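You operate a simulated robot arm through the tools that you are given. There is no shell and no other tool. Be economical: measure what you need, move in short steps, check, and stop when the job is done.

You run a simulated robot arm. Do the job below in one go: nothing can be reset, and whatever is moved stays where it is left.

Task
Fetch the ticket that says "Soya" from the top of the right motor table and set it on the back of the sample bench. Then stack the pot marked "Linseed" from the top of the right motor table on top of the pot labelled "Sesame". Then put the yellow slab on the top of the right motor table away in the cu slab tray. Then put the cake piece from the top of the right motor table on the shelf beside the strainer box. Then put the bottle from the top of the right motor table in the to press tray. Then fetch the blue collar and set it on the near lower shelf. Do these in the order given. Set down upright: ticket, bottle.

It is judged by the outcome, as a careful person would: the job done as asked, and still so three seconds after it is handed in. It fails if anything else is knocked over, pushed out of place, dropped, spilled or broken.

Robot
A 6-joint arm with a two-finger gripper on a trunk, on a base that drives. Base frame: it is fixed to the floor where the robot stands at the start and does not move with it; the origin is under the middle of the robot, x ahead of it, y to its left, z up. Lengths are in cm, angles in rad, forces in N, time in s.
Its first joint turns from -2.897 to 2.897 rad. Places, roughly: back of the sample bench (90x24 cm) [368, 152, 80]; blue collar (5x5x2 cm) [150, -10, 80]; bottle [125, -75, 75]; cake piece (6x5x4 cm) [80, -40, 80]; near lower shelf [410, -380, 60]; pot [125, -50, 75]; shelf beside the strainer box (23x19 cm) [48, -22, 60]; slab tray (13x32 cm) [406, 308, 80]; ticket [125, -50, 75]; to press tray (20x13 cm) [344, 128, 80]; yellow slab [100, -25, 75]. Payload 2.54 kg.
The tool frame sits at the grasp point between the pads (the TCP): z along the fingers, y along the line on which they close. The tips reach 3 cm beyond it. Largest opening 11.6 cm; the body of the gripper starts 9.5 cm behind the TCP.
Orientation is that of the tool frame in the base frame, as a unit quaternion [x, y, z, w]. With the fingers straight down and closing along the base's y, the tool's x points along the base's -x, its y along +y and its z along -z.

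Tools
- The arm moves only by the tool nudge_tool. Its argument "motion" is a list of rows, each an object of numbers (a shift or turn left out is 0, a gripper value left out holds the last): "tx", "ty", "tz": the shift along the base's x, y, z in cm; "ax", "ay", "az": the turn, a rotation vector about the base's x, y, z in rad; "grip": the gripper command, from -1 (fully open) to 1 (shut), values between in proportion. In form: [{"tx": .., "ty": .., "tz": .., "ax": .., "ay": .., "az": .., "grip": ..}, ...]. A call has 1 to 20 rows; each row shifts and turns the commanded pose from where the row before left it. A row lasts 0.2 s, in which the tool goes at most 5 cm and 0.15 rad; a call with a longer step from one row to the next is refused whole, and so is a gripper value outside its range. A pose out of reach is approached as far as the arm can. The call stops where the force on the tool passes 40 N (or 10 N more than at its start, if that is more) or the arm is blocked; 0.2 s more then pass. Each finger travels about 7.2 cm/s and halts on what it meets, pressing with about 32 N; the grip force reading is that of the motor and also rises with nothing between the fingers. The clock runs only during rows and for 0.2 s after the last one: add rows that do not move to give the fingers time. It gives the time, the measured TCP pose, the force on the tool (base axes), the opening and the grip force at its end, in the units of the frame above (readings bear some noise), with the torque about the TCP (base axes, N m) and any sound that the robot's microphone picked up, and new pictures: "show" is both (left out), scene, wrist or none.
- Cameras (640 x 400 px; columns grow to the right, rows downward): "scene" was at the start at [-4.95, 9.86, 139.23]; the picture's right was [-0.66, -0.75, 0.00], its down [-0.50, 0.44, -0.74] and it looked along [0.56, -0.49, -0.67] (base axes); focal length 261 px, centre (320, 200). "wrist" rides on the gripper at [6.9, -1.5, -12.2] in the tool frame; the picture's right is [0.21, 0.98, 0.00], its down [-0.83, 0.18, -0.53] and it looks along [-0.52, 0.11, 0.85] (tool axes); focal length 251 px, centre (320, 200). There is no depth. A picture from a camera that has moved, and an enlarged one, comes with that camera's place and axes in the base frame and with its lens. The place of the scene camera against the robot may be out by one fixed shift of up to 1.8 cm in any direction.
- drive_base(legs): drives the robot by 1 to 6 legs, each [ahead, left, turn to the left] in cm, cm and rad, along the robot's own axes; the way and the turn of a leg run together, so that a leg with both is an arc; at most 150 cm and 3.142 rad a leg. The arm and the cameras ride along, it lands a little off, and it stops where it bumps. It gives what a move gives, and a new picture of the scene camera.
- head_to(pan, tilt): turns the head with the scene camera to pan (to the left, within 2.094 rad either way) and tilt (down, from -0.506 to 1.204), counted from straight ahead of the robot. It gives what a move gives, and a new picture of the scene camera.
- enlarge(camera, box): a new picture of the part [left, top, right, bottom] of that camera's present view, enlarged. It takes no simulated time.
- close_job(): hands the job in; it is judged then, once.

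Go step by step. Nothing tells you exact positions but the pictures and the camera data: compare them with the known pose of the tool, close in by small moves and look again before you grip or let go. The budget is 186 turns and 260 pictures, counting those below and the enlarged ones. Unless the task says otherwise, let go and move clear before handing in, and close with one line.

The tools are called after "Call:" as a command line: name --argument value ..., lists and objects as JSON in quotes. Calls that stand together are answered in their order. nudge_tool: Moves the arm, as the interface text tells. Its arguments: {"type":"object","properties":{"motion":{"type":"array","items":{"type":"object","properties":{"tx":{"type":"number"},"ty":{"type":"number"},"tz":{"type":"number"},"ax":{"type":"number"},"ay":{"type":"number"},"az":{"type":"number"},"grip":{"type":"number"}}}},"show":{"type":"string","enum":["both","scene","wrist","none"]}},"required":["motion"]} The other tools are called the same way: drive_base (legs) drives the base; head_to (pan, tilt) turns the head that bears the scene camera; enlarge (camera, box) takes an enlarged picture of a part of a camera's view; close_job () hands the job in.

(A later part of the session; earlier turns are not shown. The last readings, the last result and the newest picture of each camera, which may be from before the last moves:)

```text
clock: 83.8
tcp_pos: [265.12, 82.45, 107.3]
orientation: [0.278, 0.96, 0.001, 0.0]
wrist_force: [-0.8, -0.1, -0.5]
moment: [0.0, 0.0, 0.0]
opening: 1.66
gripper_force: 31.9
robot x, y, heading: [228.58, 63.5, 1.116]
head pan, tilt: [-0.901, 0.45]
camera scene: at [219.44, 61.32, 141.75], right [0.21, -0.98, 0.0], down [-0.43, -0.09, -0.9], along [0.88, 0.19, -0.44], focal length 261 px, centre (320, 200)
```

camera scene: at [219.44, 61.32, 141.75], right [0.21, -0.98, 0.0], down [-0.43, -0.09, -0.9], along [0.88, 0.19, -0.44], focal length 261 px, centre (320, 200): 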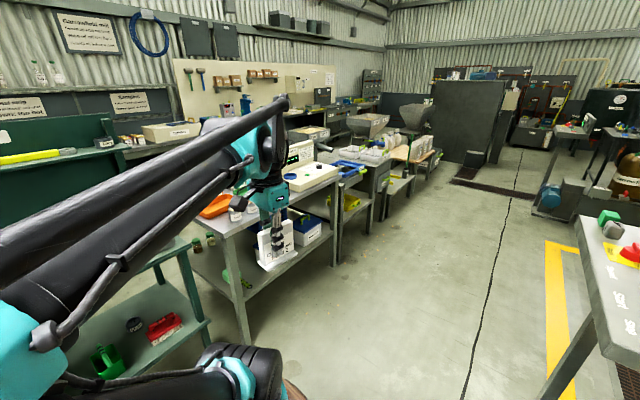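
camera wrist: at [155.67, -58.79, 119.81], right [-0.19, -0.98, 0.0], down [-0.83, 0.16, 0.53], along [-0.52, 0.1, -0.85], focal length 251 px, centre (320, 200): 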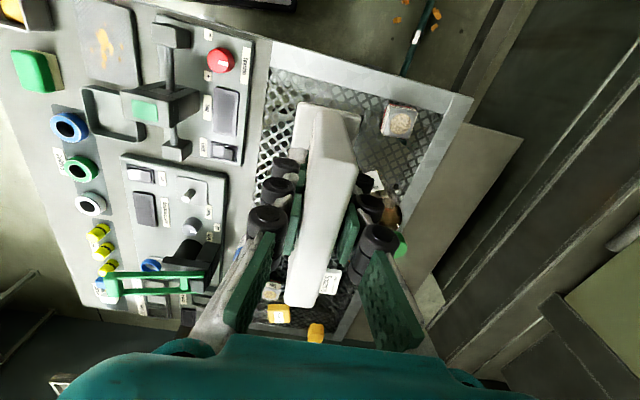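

The sample bench (orange tray, cups, white analyser) is to the right ahead, with a cart to its left and a console behind. I'll thread between them in small legs.

Call:
drive_base --legs '[[29, 0, 0], [0, -63, 0]]'

Call:
head_to --pan 0.15 --tilt 0.55

Call:
enlarge --camera "wrist" --box '[0, 0, 640, 400]'

```text
clock: 89.1
tcp_pos: [336.32, 81.62, 107.25]
orientation: [0.275, 0.962, 0.0, 0.0]
wrist_force: [0.1, -0.4, -1.7]
moment: [0.0, 0.0, -0.01]
opening: 1.67
gripper_force: 32.3
robot x, y, heading: [299.93, 62.29, 1.127]
head pan, tilt: [-0.901, 0.45]
camera scene: at [290.84, 60.14, 141.75], right [0.22, -0.97, 0.0], down [-0.42, -0.1, -0.9], along [0.88, 0.2, -0.44], focal length 261 px, centre (320, 200)
```

scene: 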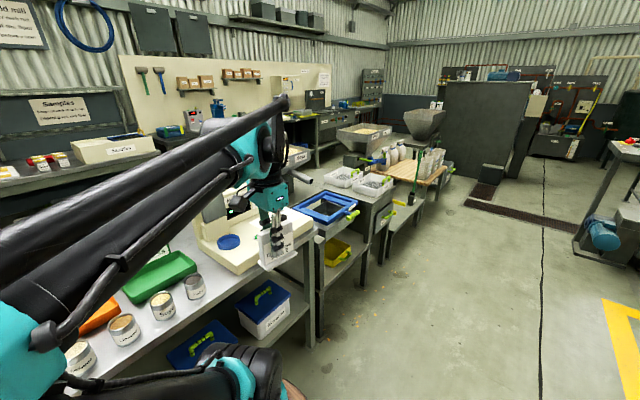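

```text
clock: 90.4
tcp_pos: [336.27, 81.59, 107.37]
orientation: [0.273, 0.962, 0.0, 0.001]
wrist_force: [1.0, 0.6, -0.8]
moment: [0.0, 0.0, -0.03]
opening: 1.66
gripper_force: 32.1
robot x, y, heading: [299.63, 61.92, 1.124]
head pan, tilt: [0.15, 0.55]
camera scene: at [284.5, 66.68, 140.84], right [0.96, -0.29, 0.0], down [-0.15, -0.5, -0.85], along [0.25, 0.82, -0.52], focal length 261 px, centre (320, 200)
```

scene: 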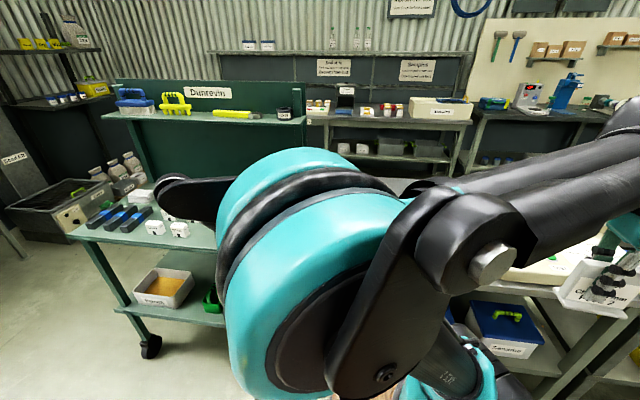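

```text
1.00 times, centred on (320, 200) of wrist (not enlarged: the box is as wide or as high as the picture)
camera zoom: at [329.54, 83.84, 119.59], right [0.33, 0.94, 0.0], down [0.8, -0.28, 0.53], along [0.5, -0.18, -0.85], focal length 251 px, centre (320, 200)
```

zoom: 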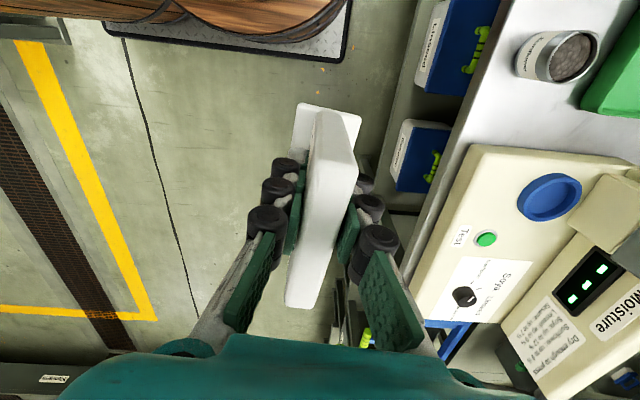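

The bench's right half holds the moisture analyser. I'll edge in and bring the tool over the left back to look at free space.

Call:
drive_base --legs '[[10, 0, 0]]'

Call:
nudge_tool --motion '[{"tz": 3, "tx": -1, "ty": 3}, {"tx": -1.5, "ty": 4}, {"tx": -1.5, "ty": 4}, {"tx": -1.5, "ty": 4}, {"tx": -1.5, "ty": 4}, {"tx": -1.5, "ty": 4}, {"tx": -1.5, "ty": 4}, {"tx": -1, "ty": 4}, {"tx": 0, "ty": 4}, {"tx": 0, "ty": 4}, {}]'

```text
clock: 91.6
tcp_pos: [340.72, 90.87, 107.19]
orientation: [0.274, 0.962, 0.001, -0.001]
wrist_force: [0.1, 0.2, -0.3]
moment: [-0.04, 0.04, -0.02]
opening: 1.68
gripper_force: 32.0
robot x, y, heading: [304.17, 71.15, 1.126]
head pan, tilt: [0.15, 0.55]
camera scene: at [288.9, 75.92, 140.84], right [0.96, -0.29, 0.0], down [-0.15, -0.5, -0.85], along [0.25, 0.82, -0.52], focal length 261 px, centre (320, 200)
```

scene: 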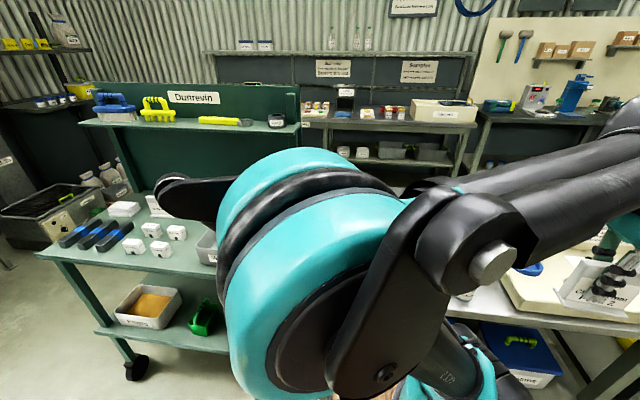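

```text
clock: 94.0
tcp_pos: [329.59, 130.28, 110.47]
orientation: [0.274, 0.962, 0.0, 0.0]
wrist_force: [0.0, -0.4, -0.2]
moment: [0.02, -0.04, 0.0]
opening: 1.64
gripper_force: 32.0
robot x, y, heading: [304.09, 71.65, 1.129]
head pan, tilt: [0.15, 0.55]
camera scene: at [288.9, 75.92, 140.84], right [0.96, -0.29, 0.0], down [-0.15, -0.5, -0.85], along [0.25, 0.82, -0.52], focal length 261 px, centre (320, 200)
camera wrist: at [322.96, 132.6, 122.72], right [0.33, 0.94, 0.0], down [0.8, -0.28, 0.53], along [0.5, -0.18, -0.85], focal length 251 px, centre (320, 200)
```

scene: 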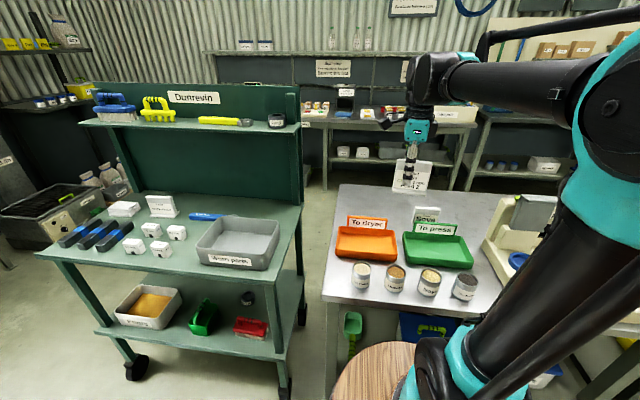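
wrist: 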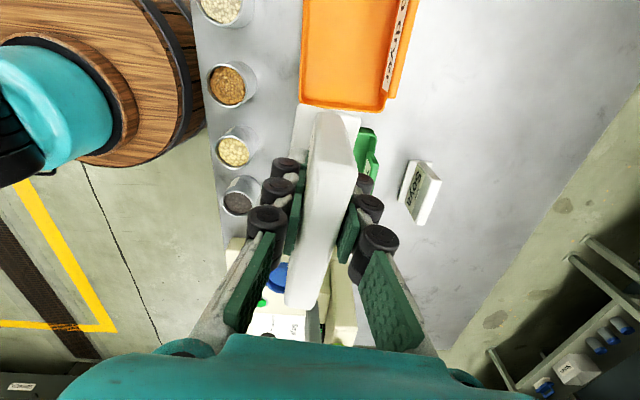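

Clear view: the bench back is free behind the orange "To dryer" tray. I'll carry the ticket to about (341.4,157) there.

Call:
nudge_tool --motion '[{"tx": 1.69, "ty": 3.8, "tz": -1}, {"tx": 1.69, "ty": 3.8, "tz": -1}, {"tx": 1.69, "ty": 3.8, "tz": -1}, {"tx": 1.69, "ty": 3.8, "tz": -1.5}, {"tx": 1.69, "ty": 3.8, "tz": -2}, {"tx": 1.69, "ty": 3.8, "tz": -3}, {"tx": 1.69, "ty": 3.8, "tz": -3}, {"tz": -3}, {}, {}]'

```text
refused: row 6 steps farther than a row can; nothing moved
```

Call:
nudge_tool --motion '[{"tx": 1.69, "ty": 3.8, "tz": -1}, {"tx": 1.69, "ty": 3.8, "tz": -1}, {"tx": 1.69, "ty": 3.8, "tz": -1}, {"tx": 1.69, "ty": 3.8, "tz": -1.5}, {"tx": 1.69, "ty": 3.8, "tz": -2}, {"tx": 1.69, "ty": 3.8, "tz": -2}, {"tx": 1.69, "ty": 3.8, "tz": -2}, {"tz": -4}, {}, {}]'

```text
clock: 96.2
tcp_pos: [341.46, 156.44, 95.77]
orientation: [0.274, 0.962, 0.0, 0.0]
wrist_force: [-0.1, 0.0, 0.4]
moment: [0.0, 0.0, 0.0]
opening: 1.66
gripper_force: 32.2
robot x, y, heading: [304.31, 71.32, 1.13]
head pan, tilt: [0.15, 0.55]
camera scene: at [288.9, 75.93, 140.84], right [0.96, -0.29, 0.0], down [-0.15, -0.5, -0.85], along [0.25, 0.82, -0.52], focal length 261 px, centre (320, 200)
camera wrist: at [334.77, 158.54, 108.03], right [0.33, 0.94, 0.0], down [0.8, -0.28, 0.53], along [0.5, -0.18, -0.85], focal length 251 px, centre (320, 200)
```

scene: 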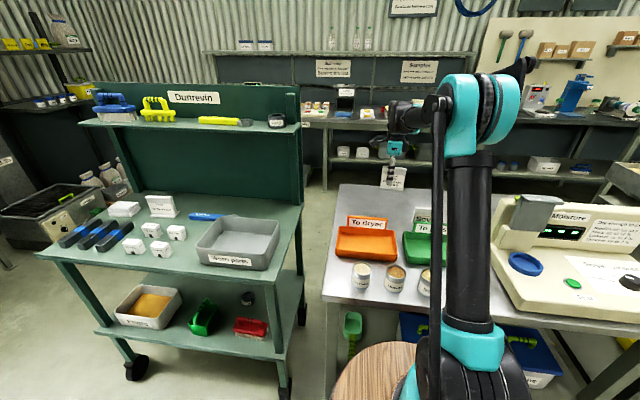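
wrist: 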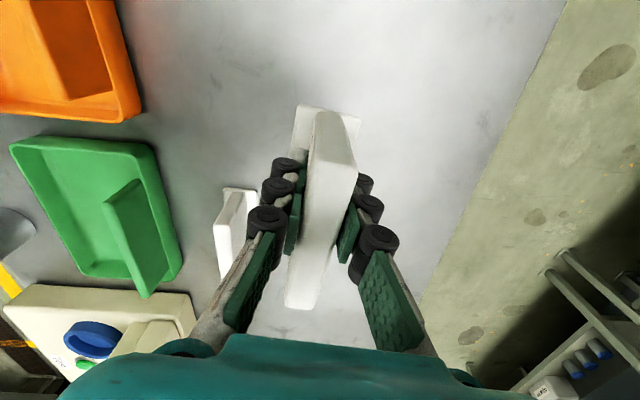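

The spot is clear; the other card is beside it, in front. I'll lower carefully to contact.

Call:
nudge_tool --motion '[{"tz": -3}, {"tz": -3}, {"tz": -1}, {}, {}]'

Call:
enlarge --camera "scene" --box '[340, 140, 460, 215]'

```text
clock: 97.4
tcp_pos: [341.48, 156.2, 88.86]
orientation: [0.274, 0.962, 0.0, 0.0]
wrist_force: [1.2, -0.3, -0.7]
moment: [-0.01, -0.04, -0.02]
opening: 1.65
gripper_force: 32.0
robot x, y, heading: [304.42, 71.31, 1.133]
head pan, tilt: [0.15, 0.55]
camera scene: at [288.9, 75.93, 140.84], right [0.96, -0.29, 0.0], down [-0.15, -0.5, -0.85], along [0.25, 0.82, -0.52], focal length 261 px, centre (320, 200)
camera wrist: at [334.86, 158.48, 101.16], right [0.33, 0.94, 0.0], down [0.8, -0.28, 0.53], along [0.5, -0.18, -0.85], focal length 251 px, centre (320, 200)
```

scene: 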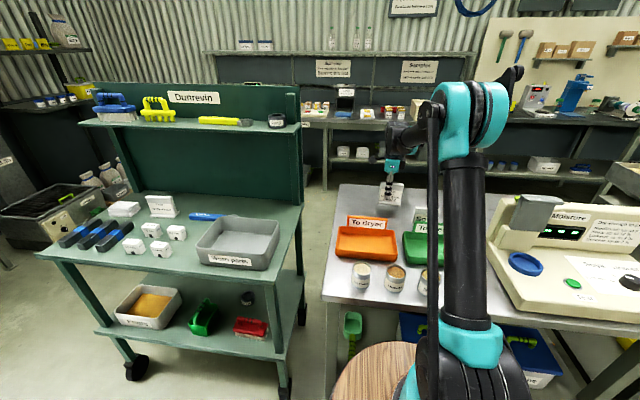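
wrist: 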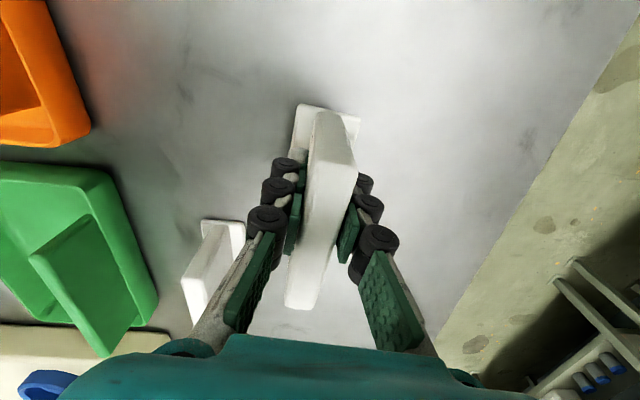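

```text
5.33 times, centred on (400, 178) of scene
camera zoom: at [288.9, 75.93, 140.84], right [0.96, -0.29, 0.0], down [-0.15, -0.5, -0.85], along [0.25, 0.82, -0.52], focal length 1393 px, centre (-107, 320)
```

zoom: 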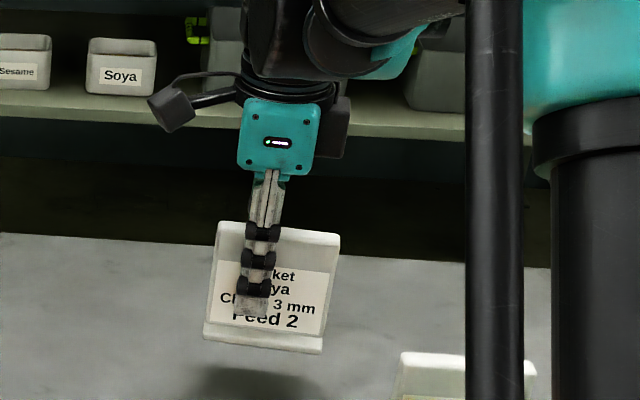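

Call:
nudge_tool --motion '[{"tz": -1}, {"tz": -0.5}, {"tz": -0.5}, {}]' --show "wrist"

Call:
enlarge --camera "scene" --box '[340, 140, 460, 215]'

```text
clock: 98.4
tcp_pos: [341.53, 156.31, 86.78]
orientation: [0.274, 0.962, 0.0, 0.0]
wrist_force: [-0.3, -0.5, 0.1]
moment: [0.02, 0.04, 0.06]
opening: 1.66
gripper_force: 31.9
robot x, y, heading: [304.23, 71.53, 1.13]
head pan, tilt: [0.15, 0.55]
camera wrist: at [334.85, 158.59, 99.07], right [0.33, 0.94, 0.0], down [0.8, -0.28, 0.53], along [0.5, -0.18, -0.85], focal length 251 px, centre (320, 200)
```

wrist: 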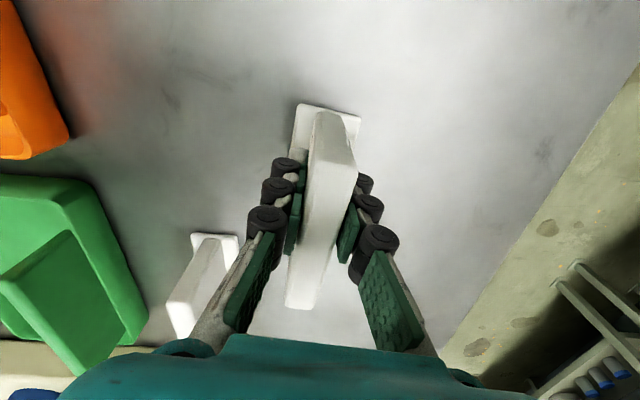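

```text
5.33 times, centred on (400, 178) of scene
camera zoom: at [288.9, 75.93, 140.84], right [0.96, -0.29, 0.0], down [-0.15, -0.5, -0.85], along [0.25, 0.82, -0.52], focal length 1393 px, centre (-107, 320)
```

zoom: 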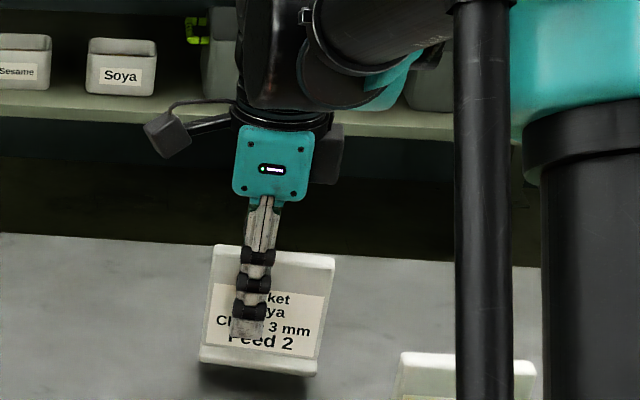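

Call:
nudge_tool --motion '[{"tz": -0.5}, {"tz": -0.4}, {}]' --show "none"

Call:
enlarge --camera "scene" --box '[360, 170, 440, 220]'

```text
clock: 99.2
tcp_pos: [341.57, 156.35, 85.83]
orientation: [0.274, 0.962, 0.0, 0.0]
wrist_force: [-0.3, -0.5, -1.0]
moment: [0.01, 0.01, -0.04]
opening: 1.65
gripper_force: 32.1
robot x, y, heading: [304.09, 71.58, 1.128]
head pan, tilt: [0.15, 0.55]
```

```text
8.00 times, centred on (400, 195) of scene
camera zoom: at [288.9, 75.93, 140.84], right [0.96, -0.29, 0.0], down [-0.15, -0.5, -0.85], along [0.25, 0.82, -0.52], focal length 2089 px, centre (-320, 240)
```

zoom: 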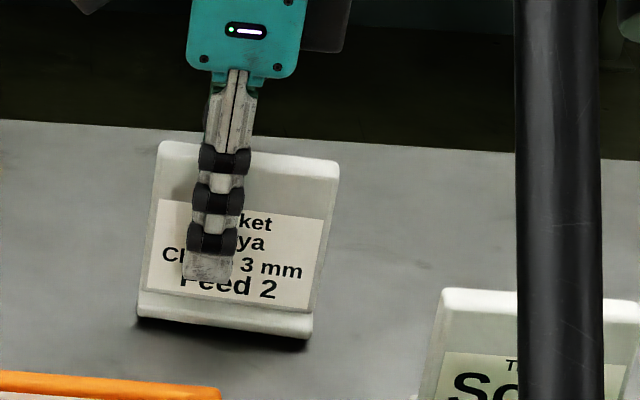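

Call:
nudge_tool --motion '[{"tz": -0.3}, {"tz": -0.2}, {}]' --show "none"

Call:
enlarge --camera "scene" --box '[360, 170, 440, 220]'

```text
clock: 100.0
tcp_pos: [341.36, 156.43, 85.41]
orientation: [0.274, 0.962, 0.0, 0.001]
wrist_force: [2.9, 2.1, 21.9]
moment: [-0.06, -0.32, 0.0]
opening: 1.66
gripper_force: 32.2
robot x, y, heading: [304.38, 71.29, 1.119]
head pan, tilt: [0.15, 0.55]
```

```text
8.00 times, centred on (400, 195) of scene
camera zoom: at [288.88, 75.86, 140.84], right [0.96, -0.29, 0.0], down [-0.15, -0.5, -0.85], along [0.25, 0.82, -0.52], focal length 2089 px, centre (-320, 240)
```

zoom: 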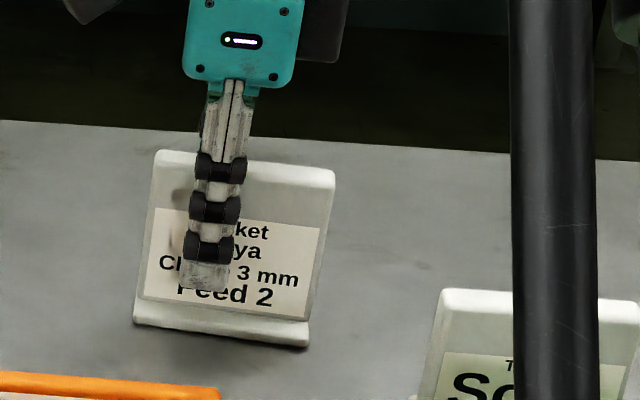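

Contact (22 N). I'll ease up slightly, release and rise.

Call:
nudge_tool --motion '[{"tz": 0.2}, {}, {"grip": 0.5}, {"grip": 0}, {"grip": 0}, {"grip": 0}]' --show "wrist"

Call:
nudge_tool --motion '[{"tz": 3}, {"tz": 4}, {"tz": 4}, {"tz": 4}, {"tz": 4}, {"tz": 4}, {}]'

```text
clock: 101.4
tcp_pos: [341.51, 156.5, 85.52]
orientation: [0.274, 0.962, 0.0, 0.001]
wrist_force: [-0.4, 0.6, 1.4]
moment: [0.01, 0.0, 0.0]
opening: 5.77
gripper_force: 0.0
robot x, y, heading: [304.29, 71.11, 1.123]
head pan, tilt: [0.15, 0.55]
camera wrist: at [334.78, 158.73, 97.79], right [0.33, 0.94, 0.0], down [0.8, -0.28, 0.53], along [0.5, -0.18, -0.85], focal length 251 px, centre (320, 200)
```

wrist: 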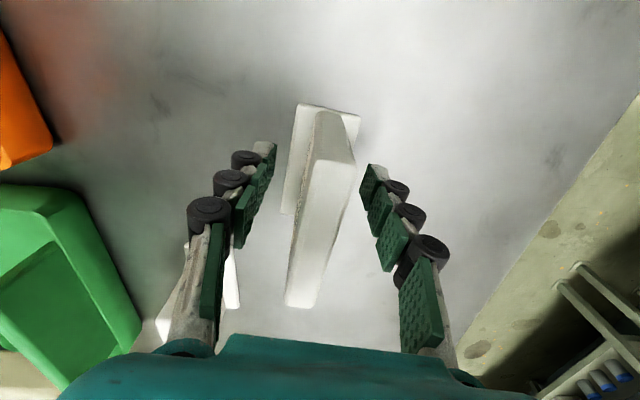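

```text
clock: 103.0
tcp_pos: [341.4, 156.49, 108.12]
orientation: [0.275, 0.962, 0.0, -0.001]
wrist_force: [0.3, 1.0, 0.1]
moment: [0.04, 0.01, 0.01]
opening: 5.81
gripper_force: 0.1
robot x, y, heading: [304.07, 71.2, 1.124]
head pan, tilt: [0.15, 0.55]
camera scene: at [288.9, 75.93, 140.84], right [0.96, -0.29, 0.0], down [-0.15, -0.5, -0.85], along [0.25, 0.82, -0.52], focal length 261 px, centre (320, 200)
camera wrist: at [334.66, 158.76, 120.46], right [0.33, 0.94, 0.0], down [0.8, -0.28, 0.53], along [0.5, -0.18, -0.85], focal length 251 px, centre (320, 200)
```

scene: 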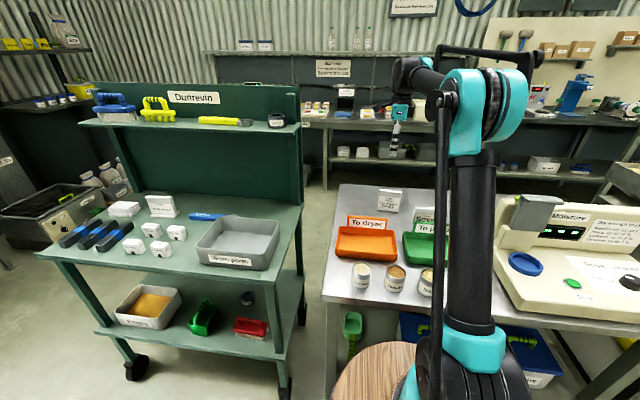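
wrist: 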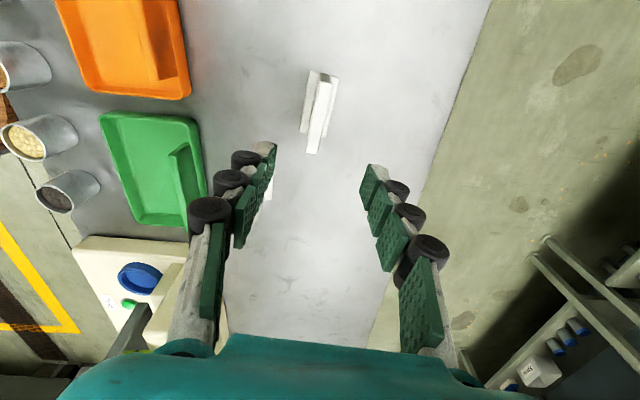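

The ticket stands upright on the bench back. I'll retract and drive back to the motor table the way I came.

Call:
nudge_tool --motion '[{"ty": -4.4, "tx": -0.4}, {"ty": -4.4, "tx": -0.4}, {"ty": -4.4, "tx": -0.4}, {"ty": -4.4, "tx": -0.4}, {"ty": -4.4, "tx": -0.4}, {"ty": -4.4, "tx": -0.4}, {"ty": -4.4, "tx": -0.4}, {"ty": -4.4, "tx": -0.4}, {"ty": -4.4, "tx": -0.4}, {"ty": -4.4, "tx": -0.4}, {"ty": -4.4, "tx": -0.4}, {"ty": -4.4, "tx": -0.4}, {"ty": -4.4, "tx": -0.4}, {"ty": -4.4, "tx": -0.4}, {}]' --show "none"

Call:
drive_base --legs '[[-10, 0, 0], [0, 66, 0], [-29, 0, 0], [0, 0, 1.65], [0, 0, 1.64]]'

```text
clock: 106.2
tcp_pos: [336.02, 94.71, 108.7]
orientation: [0.274, 0.962, 0.0, -0.001]
wrist_force: [-0.8, 0.2, 0.7]
moment: [0.03, 0.01, -0.01]
opening: 5.76
gripper_force: 0.0
robot x, y, heading: [304.33, 71.53, 1.125]
head pan, tilt: [0.15, 0.55]
```

```text
clock: 120.0
tcp_pos: [197.26, 39.19, 108.59]
orientation: [0.97, -0.242, 0.0, 0.0]
wrist_force: [1.3, -0.5, 0.3]
moment: [0.0, -0.03, 0.0]
opening: 5.83
gripper_force: 0.1
robot x, y, heading: [227.28, 64.67, -1.95]
head pan, tilt: [0.15, 0.55]
camera scene: at [244.69, 61.74, 140.84], right [-0.97, 0.23, 0.0], down [0.12, 0.51, -0.85], along [-0.19, -0.83, -0.52], focal length 261 px, centre (320, 200)
```

scene: 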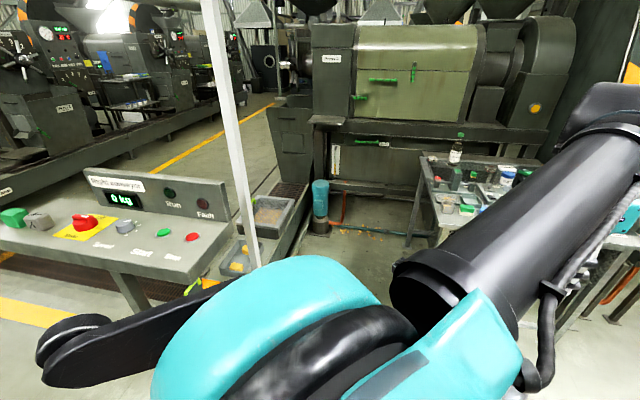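

Call:
drive_base --legs '[[0, 0, 0.08], [50, -1.0, 0], [38.5, -0.6, 0]]'

Call:
head_to --pan -0.9 --tilt 0.8

```text
clock: 125.5
tcp_pos: [170.37, -46.6, 108.64]
orientation: [0.978, -0.21, 0.0, -0.001]
wrist_force: [0.0, -0.5, -0.1]
moment: [0.03, -0.02, -0.02]
opening: 5.81
gripper_force: 0.1
robot x, y, heading: [198.35, -19.45, -1.882]
head pan, tilt: [0.15, 0.55]
camera scene: at [216.23, -21.05, 140.84], right [-0.99, 0.17, 0.0], down [0.09, 0.52, -0.85], along [-0.14, -0.84, -0.52], focal length 261 px, centre (320, 200)
```

scene: 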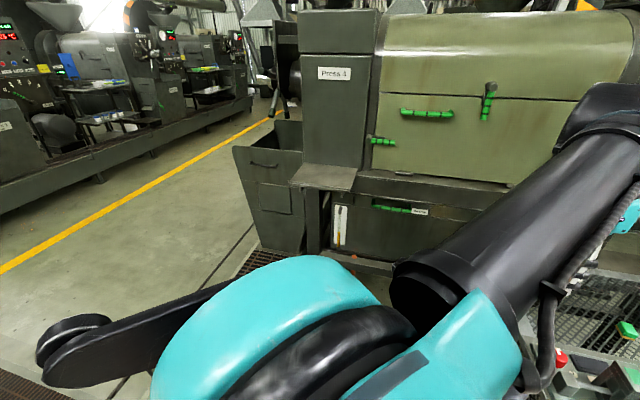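

```text
clock: 126.8
tcp_pos: [170.28, -46.67, 108.66]
orientation: [0.977, -0.211, 0.0, 0.001]
wrist_force: [0.2, 0.6, 0.8]
moment: [0.0, 0.01, 0.01]
opening: 5.79
gripper_force: 0.1
robot x, y, heading: [198.89, -19.42, -1.884]
head pan, tilt: [-0.901, 0.799]
camera scene: at [210.15, -15.0, 138.7], right [-0.35, 0.94, 0.0], down [0.67, 0.25, -0.7], along [-0.65, -0.24, -0.72], focal length 261 px, centre (320, 200)
```

scene: 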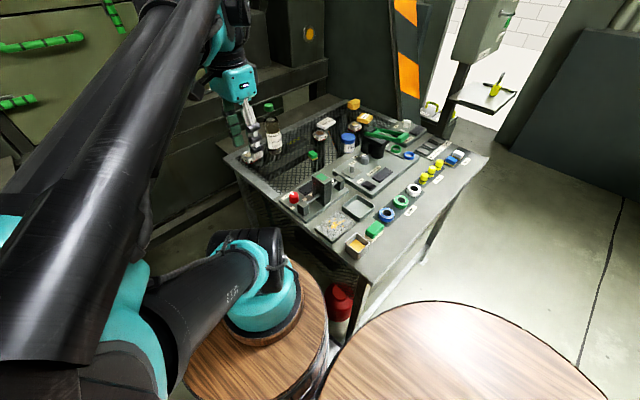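

I'm back at the table. Linseed pot at about (119,-49), Sesame pot at about (142.4,-69.7). I'll move above the Linseed pot.

Call:
nudge_tool --motion '[{"tx": -4.6, "ty": -0.2, "grip": -0.4}, {"tx": -4.6, "ty": -0.2}, {"tx": -4.6, "ty": -0.2}, {"tx": -4.6, "ty": -0.2}, {"tx": -4.6, "ty": -0.2}, {"tx": -4.6, "ty": -0.2}, {"tx": -4.6, "ty": -0.2}, {"tx": -4.6, "ty": -0.2}, {"tx": -4.6, "ty": -0.2}, {"tx": -4.6, "ty": -0.2, "tz": -1}, {"tx": -4.6, "ty": -0.2, "tz": -2}, {"tz": -4}, {}]'

```text
refused: row 11 steps farther than a row can; nothing moved
```

Call:
nudge_tool --motion '[{"tx": -4.6, "ty": -0.2, "grip": -0.4}, {"tx": -4.6, "ty": -0.2}, {"tx": -4.6, "ty": -0.2}, {"tx": -4.6, "ty": -0.2}, {"tx": -4.6, "ty": -0.2}, {"tx": -4.6, "ty": -0.2}, {"tx": -4.6, "ty": -0.2}, {"tx": -4.6, "ty": -0.2}, {"tx": -4.6, "ty": -0.2}, {"tx": -4.6, "ty": -0.2, "tz": -1}, {"tx": -4.6, "ty": -0.2, "tz": -1.5}, {"tz": -4}, {}]'

```text
clock: 129.6
tcp_pos: [119.7, -48.5, 101.87]
orientation: [0.977, -0.212, 0.0, 0.0]
wrist_force: [-0.8, 0.7, 1.7]
moment: [0.01, 0.03, 0.0]
opening: 8.11
gripper_force: 0.0
robot x, y, heading: [198.98, -19.34, -1.884]
head pan, tilt: [-0.901, 0.799]
camera scene: at [210.13, -14.99, 138.7], right [-0.35, 0.94, 0.0], down [0.67, 0.25, -0.7], along [-0.65, -0.24, -0.72], focal length 261 px, centre (320, 200)
camera wrist: at [126.55, -50.02, 114.2], right [-0.21, -0.98, 0.0], down [-0.83, 0.18, 0.53], along [-0.52, 0.11, -0.85], focal length 251 px, centre (320, 200)
```

scene: 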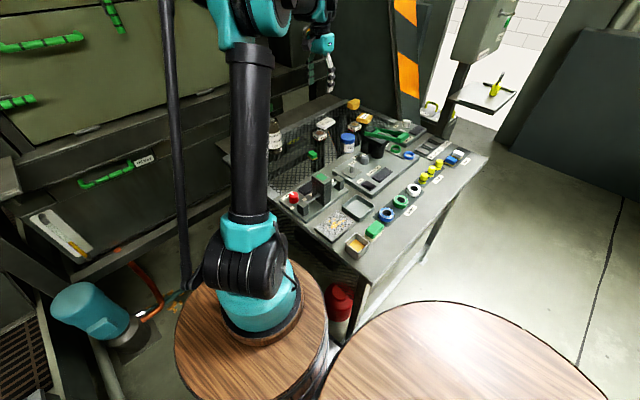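
wrist: 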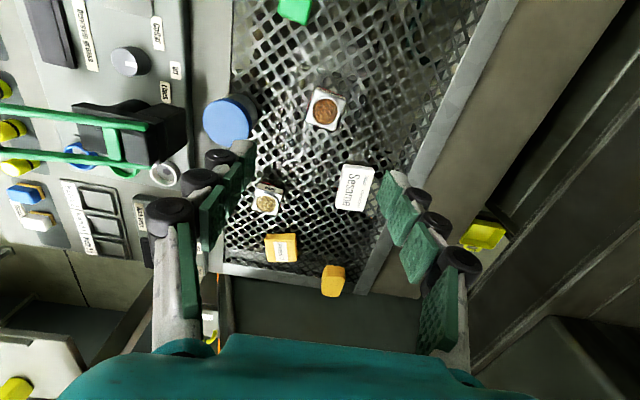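

The pot is right below. I'll centre and lower partway.

Call:
nudge_tool --motion '[{"tx": -0.2, "ty": -0.8, "tz": -4}, {"tz": -4}, {"tz": -4}, {}]' --show "wrist"

Call:
enlarge --camera "wrist" --box '[200, 40, 440, 190]'

```text
clock: 130.6
tcp_pos: [119.4, -49.43, 90.12]
orientation: [0.977, -0.212, 0.001, 0.0]
wrist_force: [-0.5, 0.4, 0.3]
moment: [0.05, 0.01, -0.03]
opening: 8.1
gripper_force: 0.0
robot x, y, heading: [198.82, -19.27, -1.882]
head pan, tilt: [-0.901, 0.799]
camera wrist: at [126.28, -51.01, 102.44], right [-0.21, -0.98, 0.0], down [-0.83, 0.17, 0.53], along [-0.52, 0.11, -0.85], focal length 251 px, centre (320, 200)
```

wrist: 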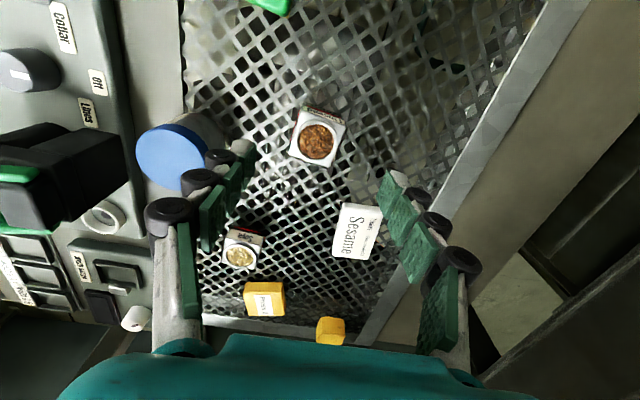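

```text
2.67 times, centred on (320, 115) of wrist
camera zoom: at [126.28, -51.01, 102.44], right [-0.21, -0.98, 0.0], down [-0.83, 0.17, 0.53], along [-0.52, 0.11, -0.85], focal length 670 px, centre (320, 427)
```

zoom: 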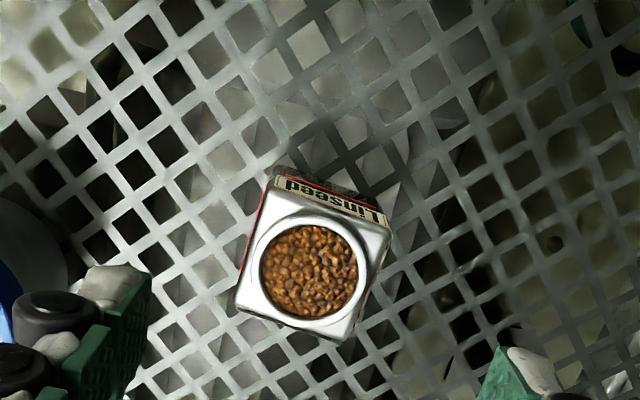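

The pot is turned slightly; I'll rotate a touch, narrow the fingers to clear the jar, and descend in two stages.

Call:
nudge_tool --motion '[{"tx": -0.7, "ty": 0.3, "az": -0.075, "grip": 0}, {"tz": -3}, {"tz": -2}, {}]' --show "wrist"

Call:
enlarge --camera "wrist" --box '[200, 80, 440, 230]'

```text
clock: 131.6
tcp_pos: [118.82, -49.02, 84.88]
orientation: [0.969, -0.247, -0.001, 0.0]
wrist_force: [0.0, 0.6, -0.1]
moment: [0.0, 0.01, -0.02]
opening: 5.76
gripper_force: 0.1
robot x, y, heading: [199.07, -18.86, -1.889]
head pan, tilt: [-0.901, 0.799]
camera wrist: at [125.58, -51.21, 97.17], right [-0.28, -0.96, 0.0], down [-0.81, 0.24, 0.53], along [-0.51, 0.15, -0.85], focal length 251 px, centre (320, 200)
```

wrist: 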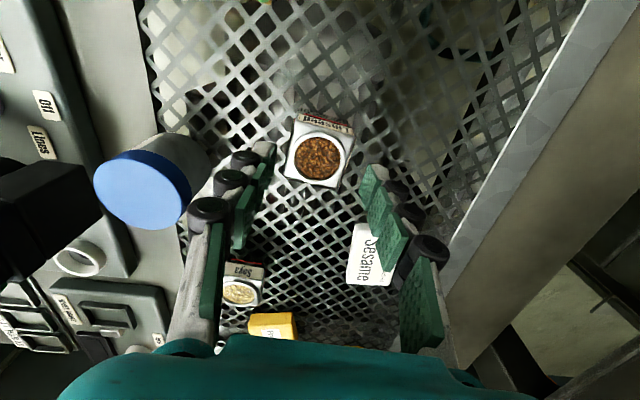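

```text
2.67 times, centred on (320, 155) of wrist
camera zoom: at [125.58, -51.21, 97.17], right [-0.28, -0.96, 0.0], down [-0.81, 0.24, 0.53], along [-0.51, 0.15, -0.85], focal length 670 px, centre (320, 320)
```

zoom: 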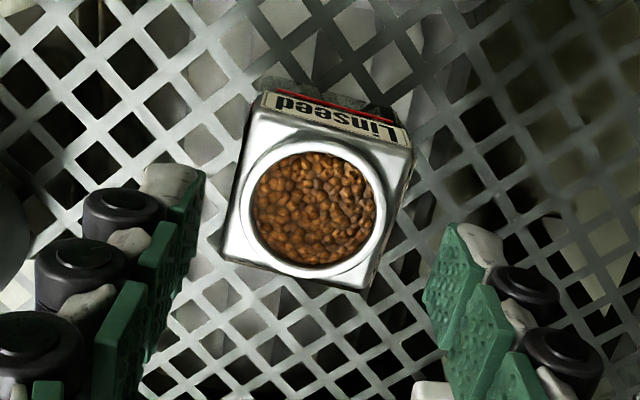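

Call:
nudge_tool --motion '[{"tx": -0.2, "az": -0.05, "tz": -2.5}, {"tz": -2.4}, {}, {"grip": 0.6}, {"grip": 1}, {"grip": 1}, {"grip": 1}]' --show "wrist"

```text
clock: 133.2
tcp_pos: [118.52, -49.37, 79.75]
orientation: [0.963, -0.271, 0.0, 0.0]
wrist_force: [-1.4, -0.1, -0.6]
moment: [0.02, -0.01, 0.0]
opening: 4.31
gripper_force: 31.5
robot x, y, heading: [199.1, -19.04, -1.886]
head pan, tilt: [-0.901, 0.799]
camera wrist: at [125.16, -51.84, 92.01], right [-0.33, -0.94, 0.0], down [-0.8, 0.28, 0.53], along [-0.5, 0.18, -0.85], focal length 251 px, centre (320, 200)
```

wrist: 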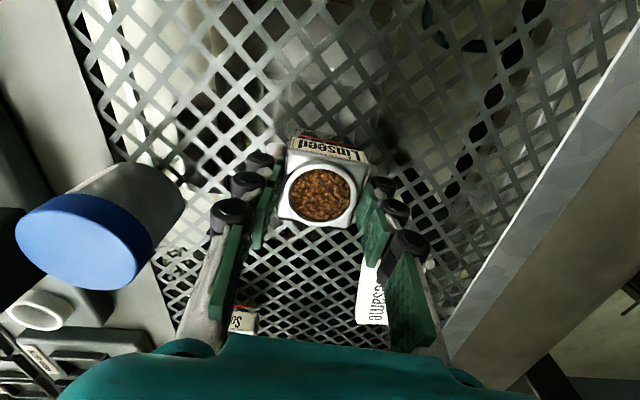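

The Linseed pot is gripped. I'll lift, go around the bottle's front, and look at the Sesame pot.

Call:
nudge_tool --motion '[{"tz": 2}, {"tz": 4}, {"tz": 4}, {"tz": 4}, {"tz": 4}, {"tx": 4.8, "ty": 0.5}, {"tx": 4.8}, {"tx": 4.8}, {"tx": 4.8}, {"tx": 4.8, "ty": -1}, {"tx": 4.5, "ty": -2}, {"ty": -4}, {"ty": -4}, {}]' --show "wrist"

Call:
enlarge --camera "wrist" --box '[320, 60, 560, 210]'

```text
clock: 136.2
tcp_pos: [147.14, -59.76, 98.29]
orientation: [0.962, -0.271, 0.0, 0.0]
wrist_force: [-1.0, 0.9, -3.0]
moment: [0.02, -0.04, -0.01]
opening: 4.31
gripper_force: 32.2
robot x, y, heading: [199.11, -19.24, -1.886]
head pan, tilt: [-0.901, 0.799]
camera wrist: at [153.81, -62.26, 110.58], right [-0.33, -0.94, 0.0], down [-0.8, 0.28, 0.53], along [-0.5, 0.18, -0.85], focal length 251 px, centre (320, 200)
```

wrist: 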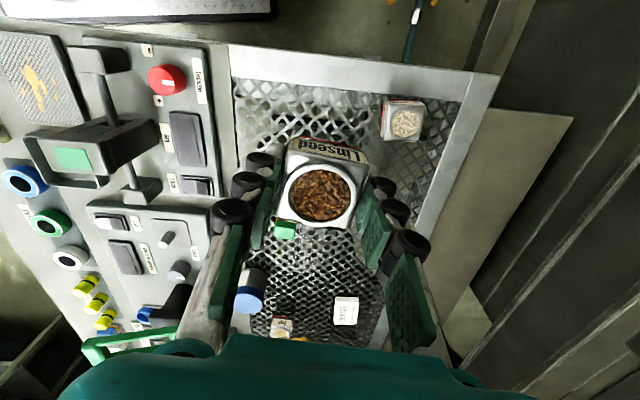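

```text
2.67 times, centred on (440, 135) of wrist
camera zoom: at [153.81, -62.26, 110.58], right [-0.33, -0.94, 0.0], down [-0.8, 0.28, 0.53], along [-0.5, 0.18, -0.85], focal length 670 px, centre (0, 373)
```

zoom: 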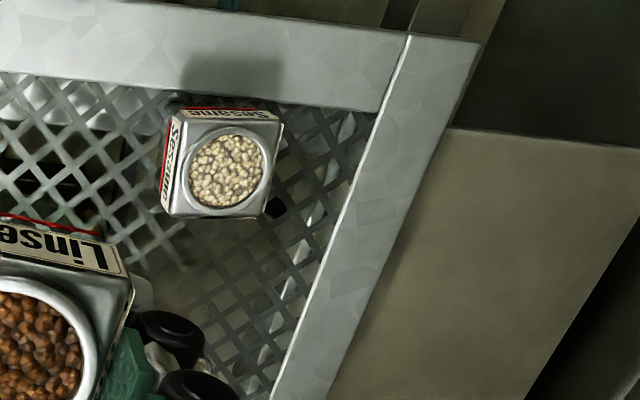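

I don't see the bottle in the wrist view; let me check the scene.

Call:
head_to --pan -1.0 --tilt 0.8

Call:
enlarge --camera "scene" --box '[200, 70, 360, 170]'

```text
clock: 136.8
tcp_pos: [147.19, -59.78, 98.29]
orientation: [0.963, -0.271, 0.0, 0.0]
wrist_force: [-0.4, -0.7, -1.6]
moment: [0.02, 0.0, -0.01]
opening: 4.34
gripper_force: 32.6
robot x, y, heading: [198.57, -19.23, -1.886]
head pan, tilt: [-1.0, 0.799]
camera scene: at [209.9, -14.23, 138.7], right [-0.25, 0.97, 0.0], down [0.69, 0.18, -0.7], along [-0.67, -0.18, -0.72], focal length 261 px, centre (320, 200)
```

scene: 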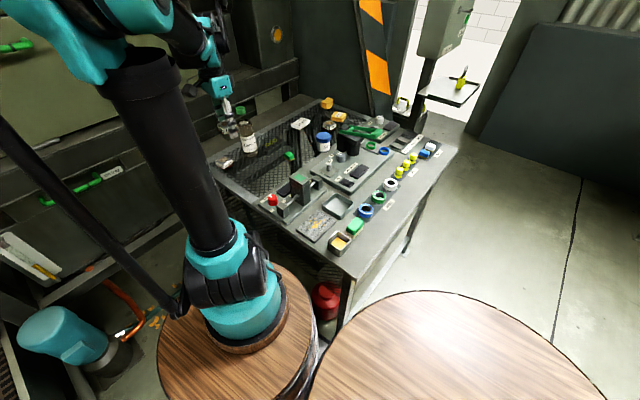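

```text
4.00 times, centred on (280, 120) of scene
camera zoom: at [209.9, -14.23, 138.7], right [-0.25, 0.97, 0.0], down [0.69, 0.18, -0.7], along [-0.67, -0.18, -0.72], focal length 1044 px, centre (480, 520)
```

zoom: 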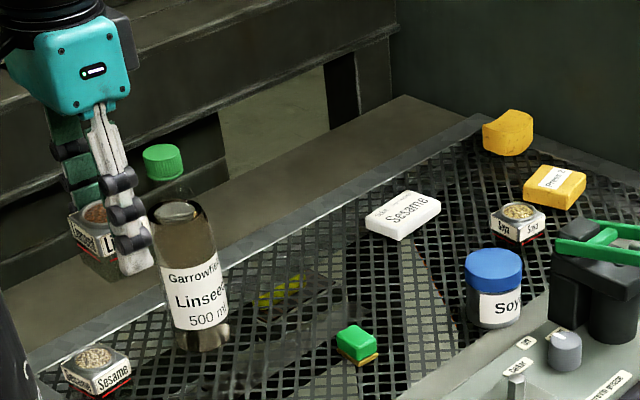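

The bottle stands fine. I'll rotate to match the Sesame pot and lower a little beside it for a better fix.

Call:
nudge_tool --motion '[{"az": 0.11, "tz": -2}, {"az": 0.11, "tz": -2}, {"tz": -2, "ty": -1}, {}, {}]' --show "wrist"

Call:
enlarge --camera "wrist" --box '[320, 60, 560, 210]'

```text
clock: 138.0
tcp_pos: [147.23, -61.01, 92.34]
orientation: [0.986, -0.165, 0.0, 0.0]
wrist_force: [-0.4, -0.7, -1.6]
moment: [0.01, -0.02, -0.01]
opening: 4.3
gripper_force: 31.2
robot x, y, heading: [198.71, -19.1, -1.888]
head pan, tilt: [-1.0, 0.799]
camera wrist: at [154.16, -61.88, 104.6], right [-0.11, -0.99, 0.0], down [-0.84, 0.1, 0.53], along [-0.53, 0.06, -0.85], focal length 251 px, centre (320, 200)
```

wrist: 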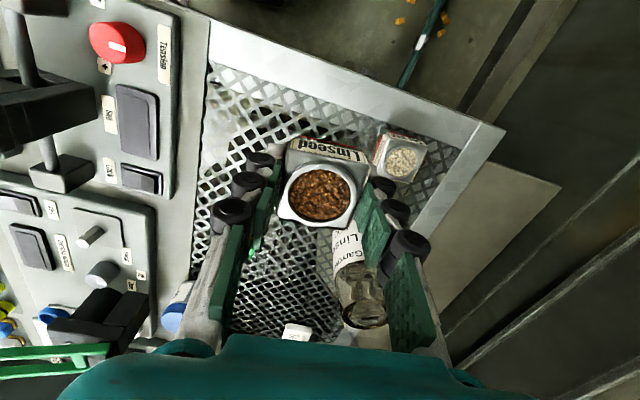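

```text
2.67 times, centred on (440, 135) of wrist
camera zoom: at [154.16, -61.88, 104.6], right [-0.11, -0.99, 0.0], down [-0.84, 0.1, 0.53], along [-0.53, 0.06, -0.85], focal length 670 px, centre (0, 373)
```

zoom: 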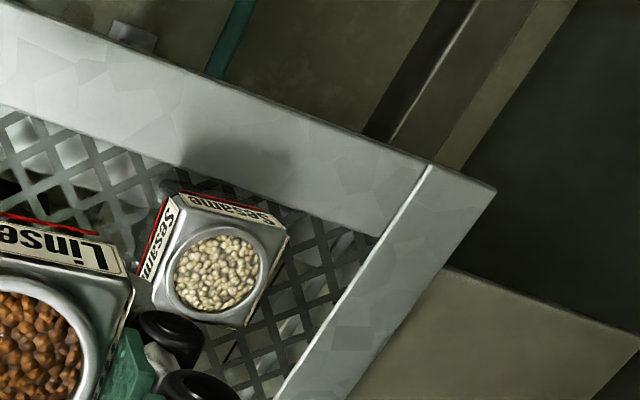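

Call:
nudge_tool --motion '[{"tx": -1.5, "ty": -2.7}, {"tx": -1.5, "ty": -2.7}, {"tx": -1.6, "ty": -2.7, "az": -0.03}, {"tz": -3}, {"tz": -1}, {}]'

Call:
enlarge --camera "scene" --box '[190, 90, 286, 150]'

```text
clock: 139.4
tcp_pos: [142.34, -68.74, 88.36]
orientation: [0.984, -0.18, 0.0, -0.001]
wrist_force: [-0.4, 0.7, -2.0]
moment: [0.0, 0.01, 0.01]
opening: 4.3
gripper_force: 31.7
robot x, y, heading: [198.8, -19.27, -1.889]
head pan, tilt: [-1.0, 0.799]
camera scene: at [209.89, -14.23, 138.7], right [-0.25, 0.97, 0.0], down [0.69, 0.18, -0.7], along [-0.67, -0.18, -0.72], focal length 261 px, centre (320, 200)
camera wrist: at [149.3, -70.01, 100.63], right [-0.14, -0.99, 0.0], down [-0.84, 0.12, 0.53], along [-0.53, 0.08, -0.85], focal length 251 px, centre (320, 200)
```

scene: 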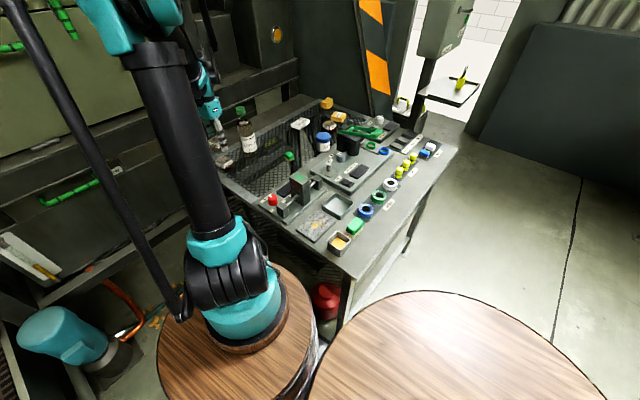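
wrist: 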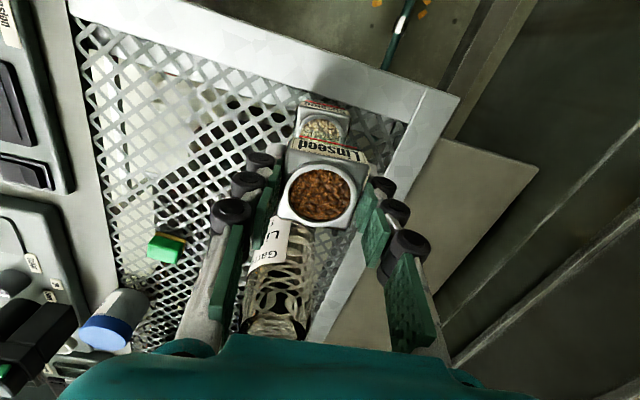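

```text
6.67 times, centred on (238, 120) of scene
camera zoom: at [209.89, -14.23, 138.7], right [-0.25, 0.97, 0.0], down [0.69, 0.18, -0.7], along [-0.67, -0.18, -0.72], focal length 1741 px, centre (867, 733)
```

zoom: 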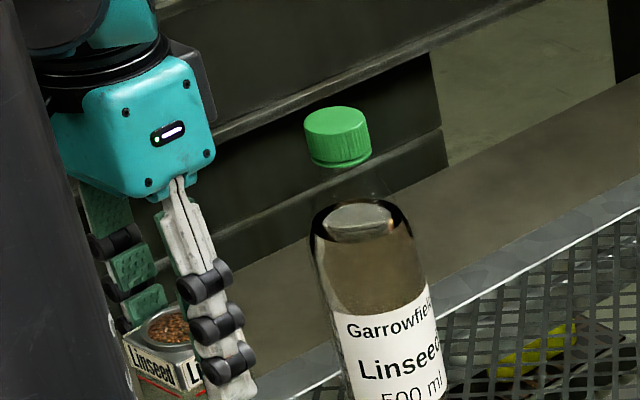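

Call:
nudge_tool --motion '[{"tx": 0.2, "ty": -0.35, "tz": -1.5}, {"tz": -1.5}, {}, {}]' --show "wrist"

Call:
enlarge --camera "wrist" --box '[240, 80, 400, 180]'

Call:
enlarge --camera "scene" --box '[190, 110, 254, 150]'

```text
clock: 140.4
tcp_pos: [142.66, -69.35, 85.33]
orientation: [0.984, -0.18, 0.001, 0.0]
wrist_force: [0.8, 0.0, -1.2]
moment: [-0.01, 0.0, 0.01]
opening: 4.31
gripper_force: 31.8
robot x, y, heading: [198.91, -19.45, -1.888]
head pan, tilt: [-1.0, 0.799]
camera wrist: at [149.67, -70.43, 97.6], right [-0.14, -0.99, 0.0], down [-0.84, 0.12, 0.53], along [-0.53, 0.08, -0.85], focal length 251 px, centre (320, 200)
```

wrist: 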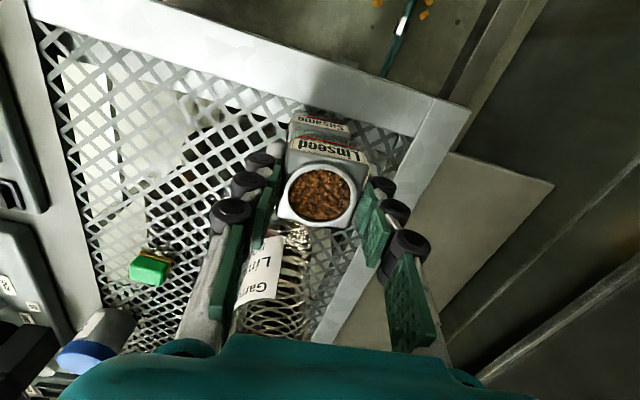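

```text
4.00 times, centred on (320, 130) of wrist
camera zoom: at [149.67, -70.43, 97.6], right [-0.14, -0.99, 0.0], down [-0.84, 0.12, 0.53], along [-0.53, 0.08, -0.85], focal length 1006 px, centre (320, 480)
```

zoom: 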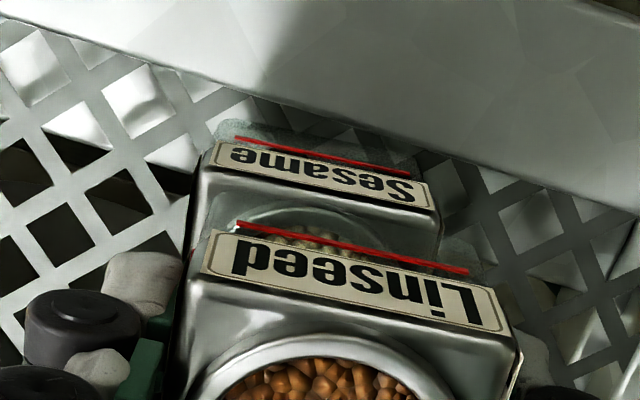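

```text
10.00 times, centred on (222, 130) of scene
camera zoom: at [209.89, -14.23, 138.7], right [-0.25, 0.97, 0.0], down [0.69, 0.18, -0.7], along [-0.67, -0.18, -0.72], focal length 2611 px, centre (1300, 900)
```

zoom: 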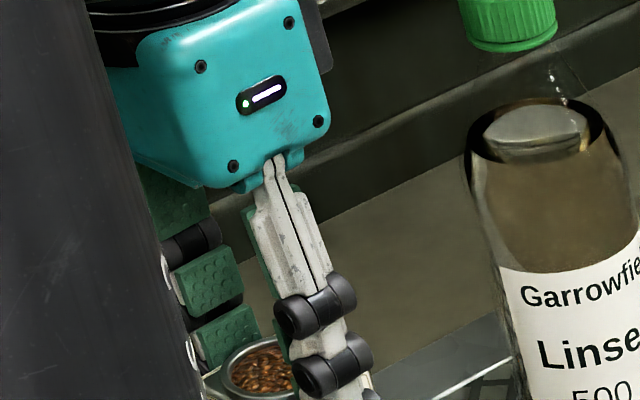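

Almost aligned; Linseed is about 0.4 cm off toward the back. I'll correct and lower to contact.

Call:
nudge_tool --motion '[{"ty": 0.4, "tz": -0.5}, {"tz": -0.5}, {}, {}]' --show "none"

Call:
enlarge --camera "wrist" --box '[240, 80, 400, 180]'

```text
clock: 141.4
tcp_pos: [142.75, -68.91, 84.27]
orientation: [0.984, -0.18, -0.001, 0.0]
wrist_force: [-1.7, -0.6, 8.4]
moment: [0.0, 0.05, 0.02]
opening: 4.31
gripper_force: 32.0
robot x, y, heading: [198.93, -19.44, -1.885]
head pan, tilt: [-1.0, 0.799]
```

```text
4.00 times, centred on (320, 130) of wrist
camera zoom: at [149.68, -70.05, 96.58], right [-0.14, -0.99, 0.0], down [-0.84, 0.12, 0.53], along [-0.53, 0.08, -0.85], focal length 1006 px, centre (320, 480)
```

zoom: 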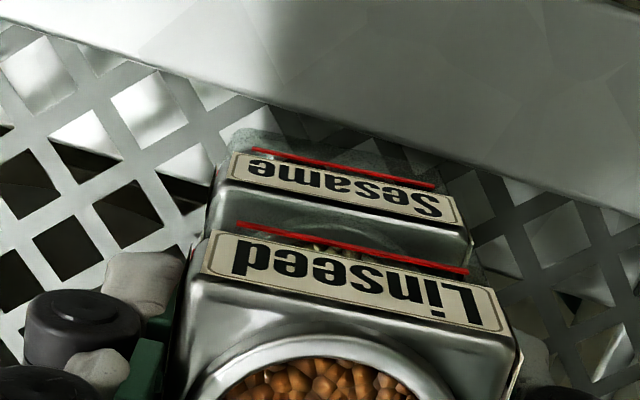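

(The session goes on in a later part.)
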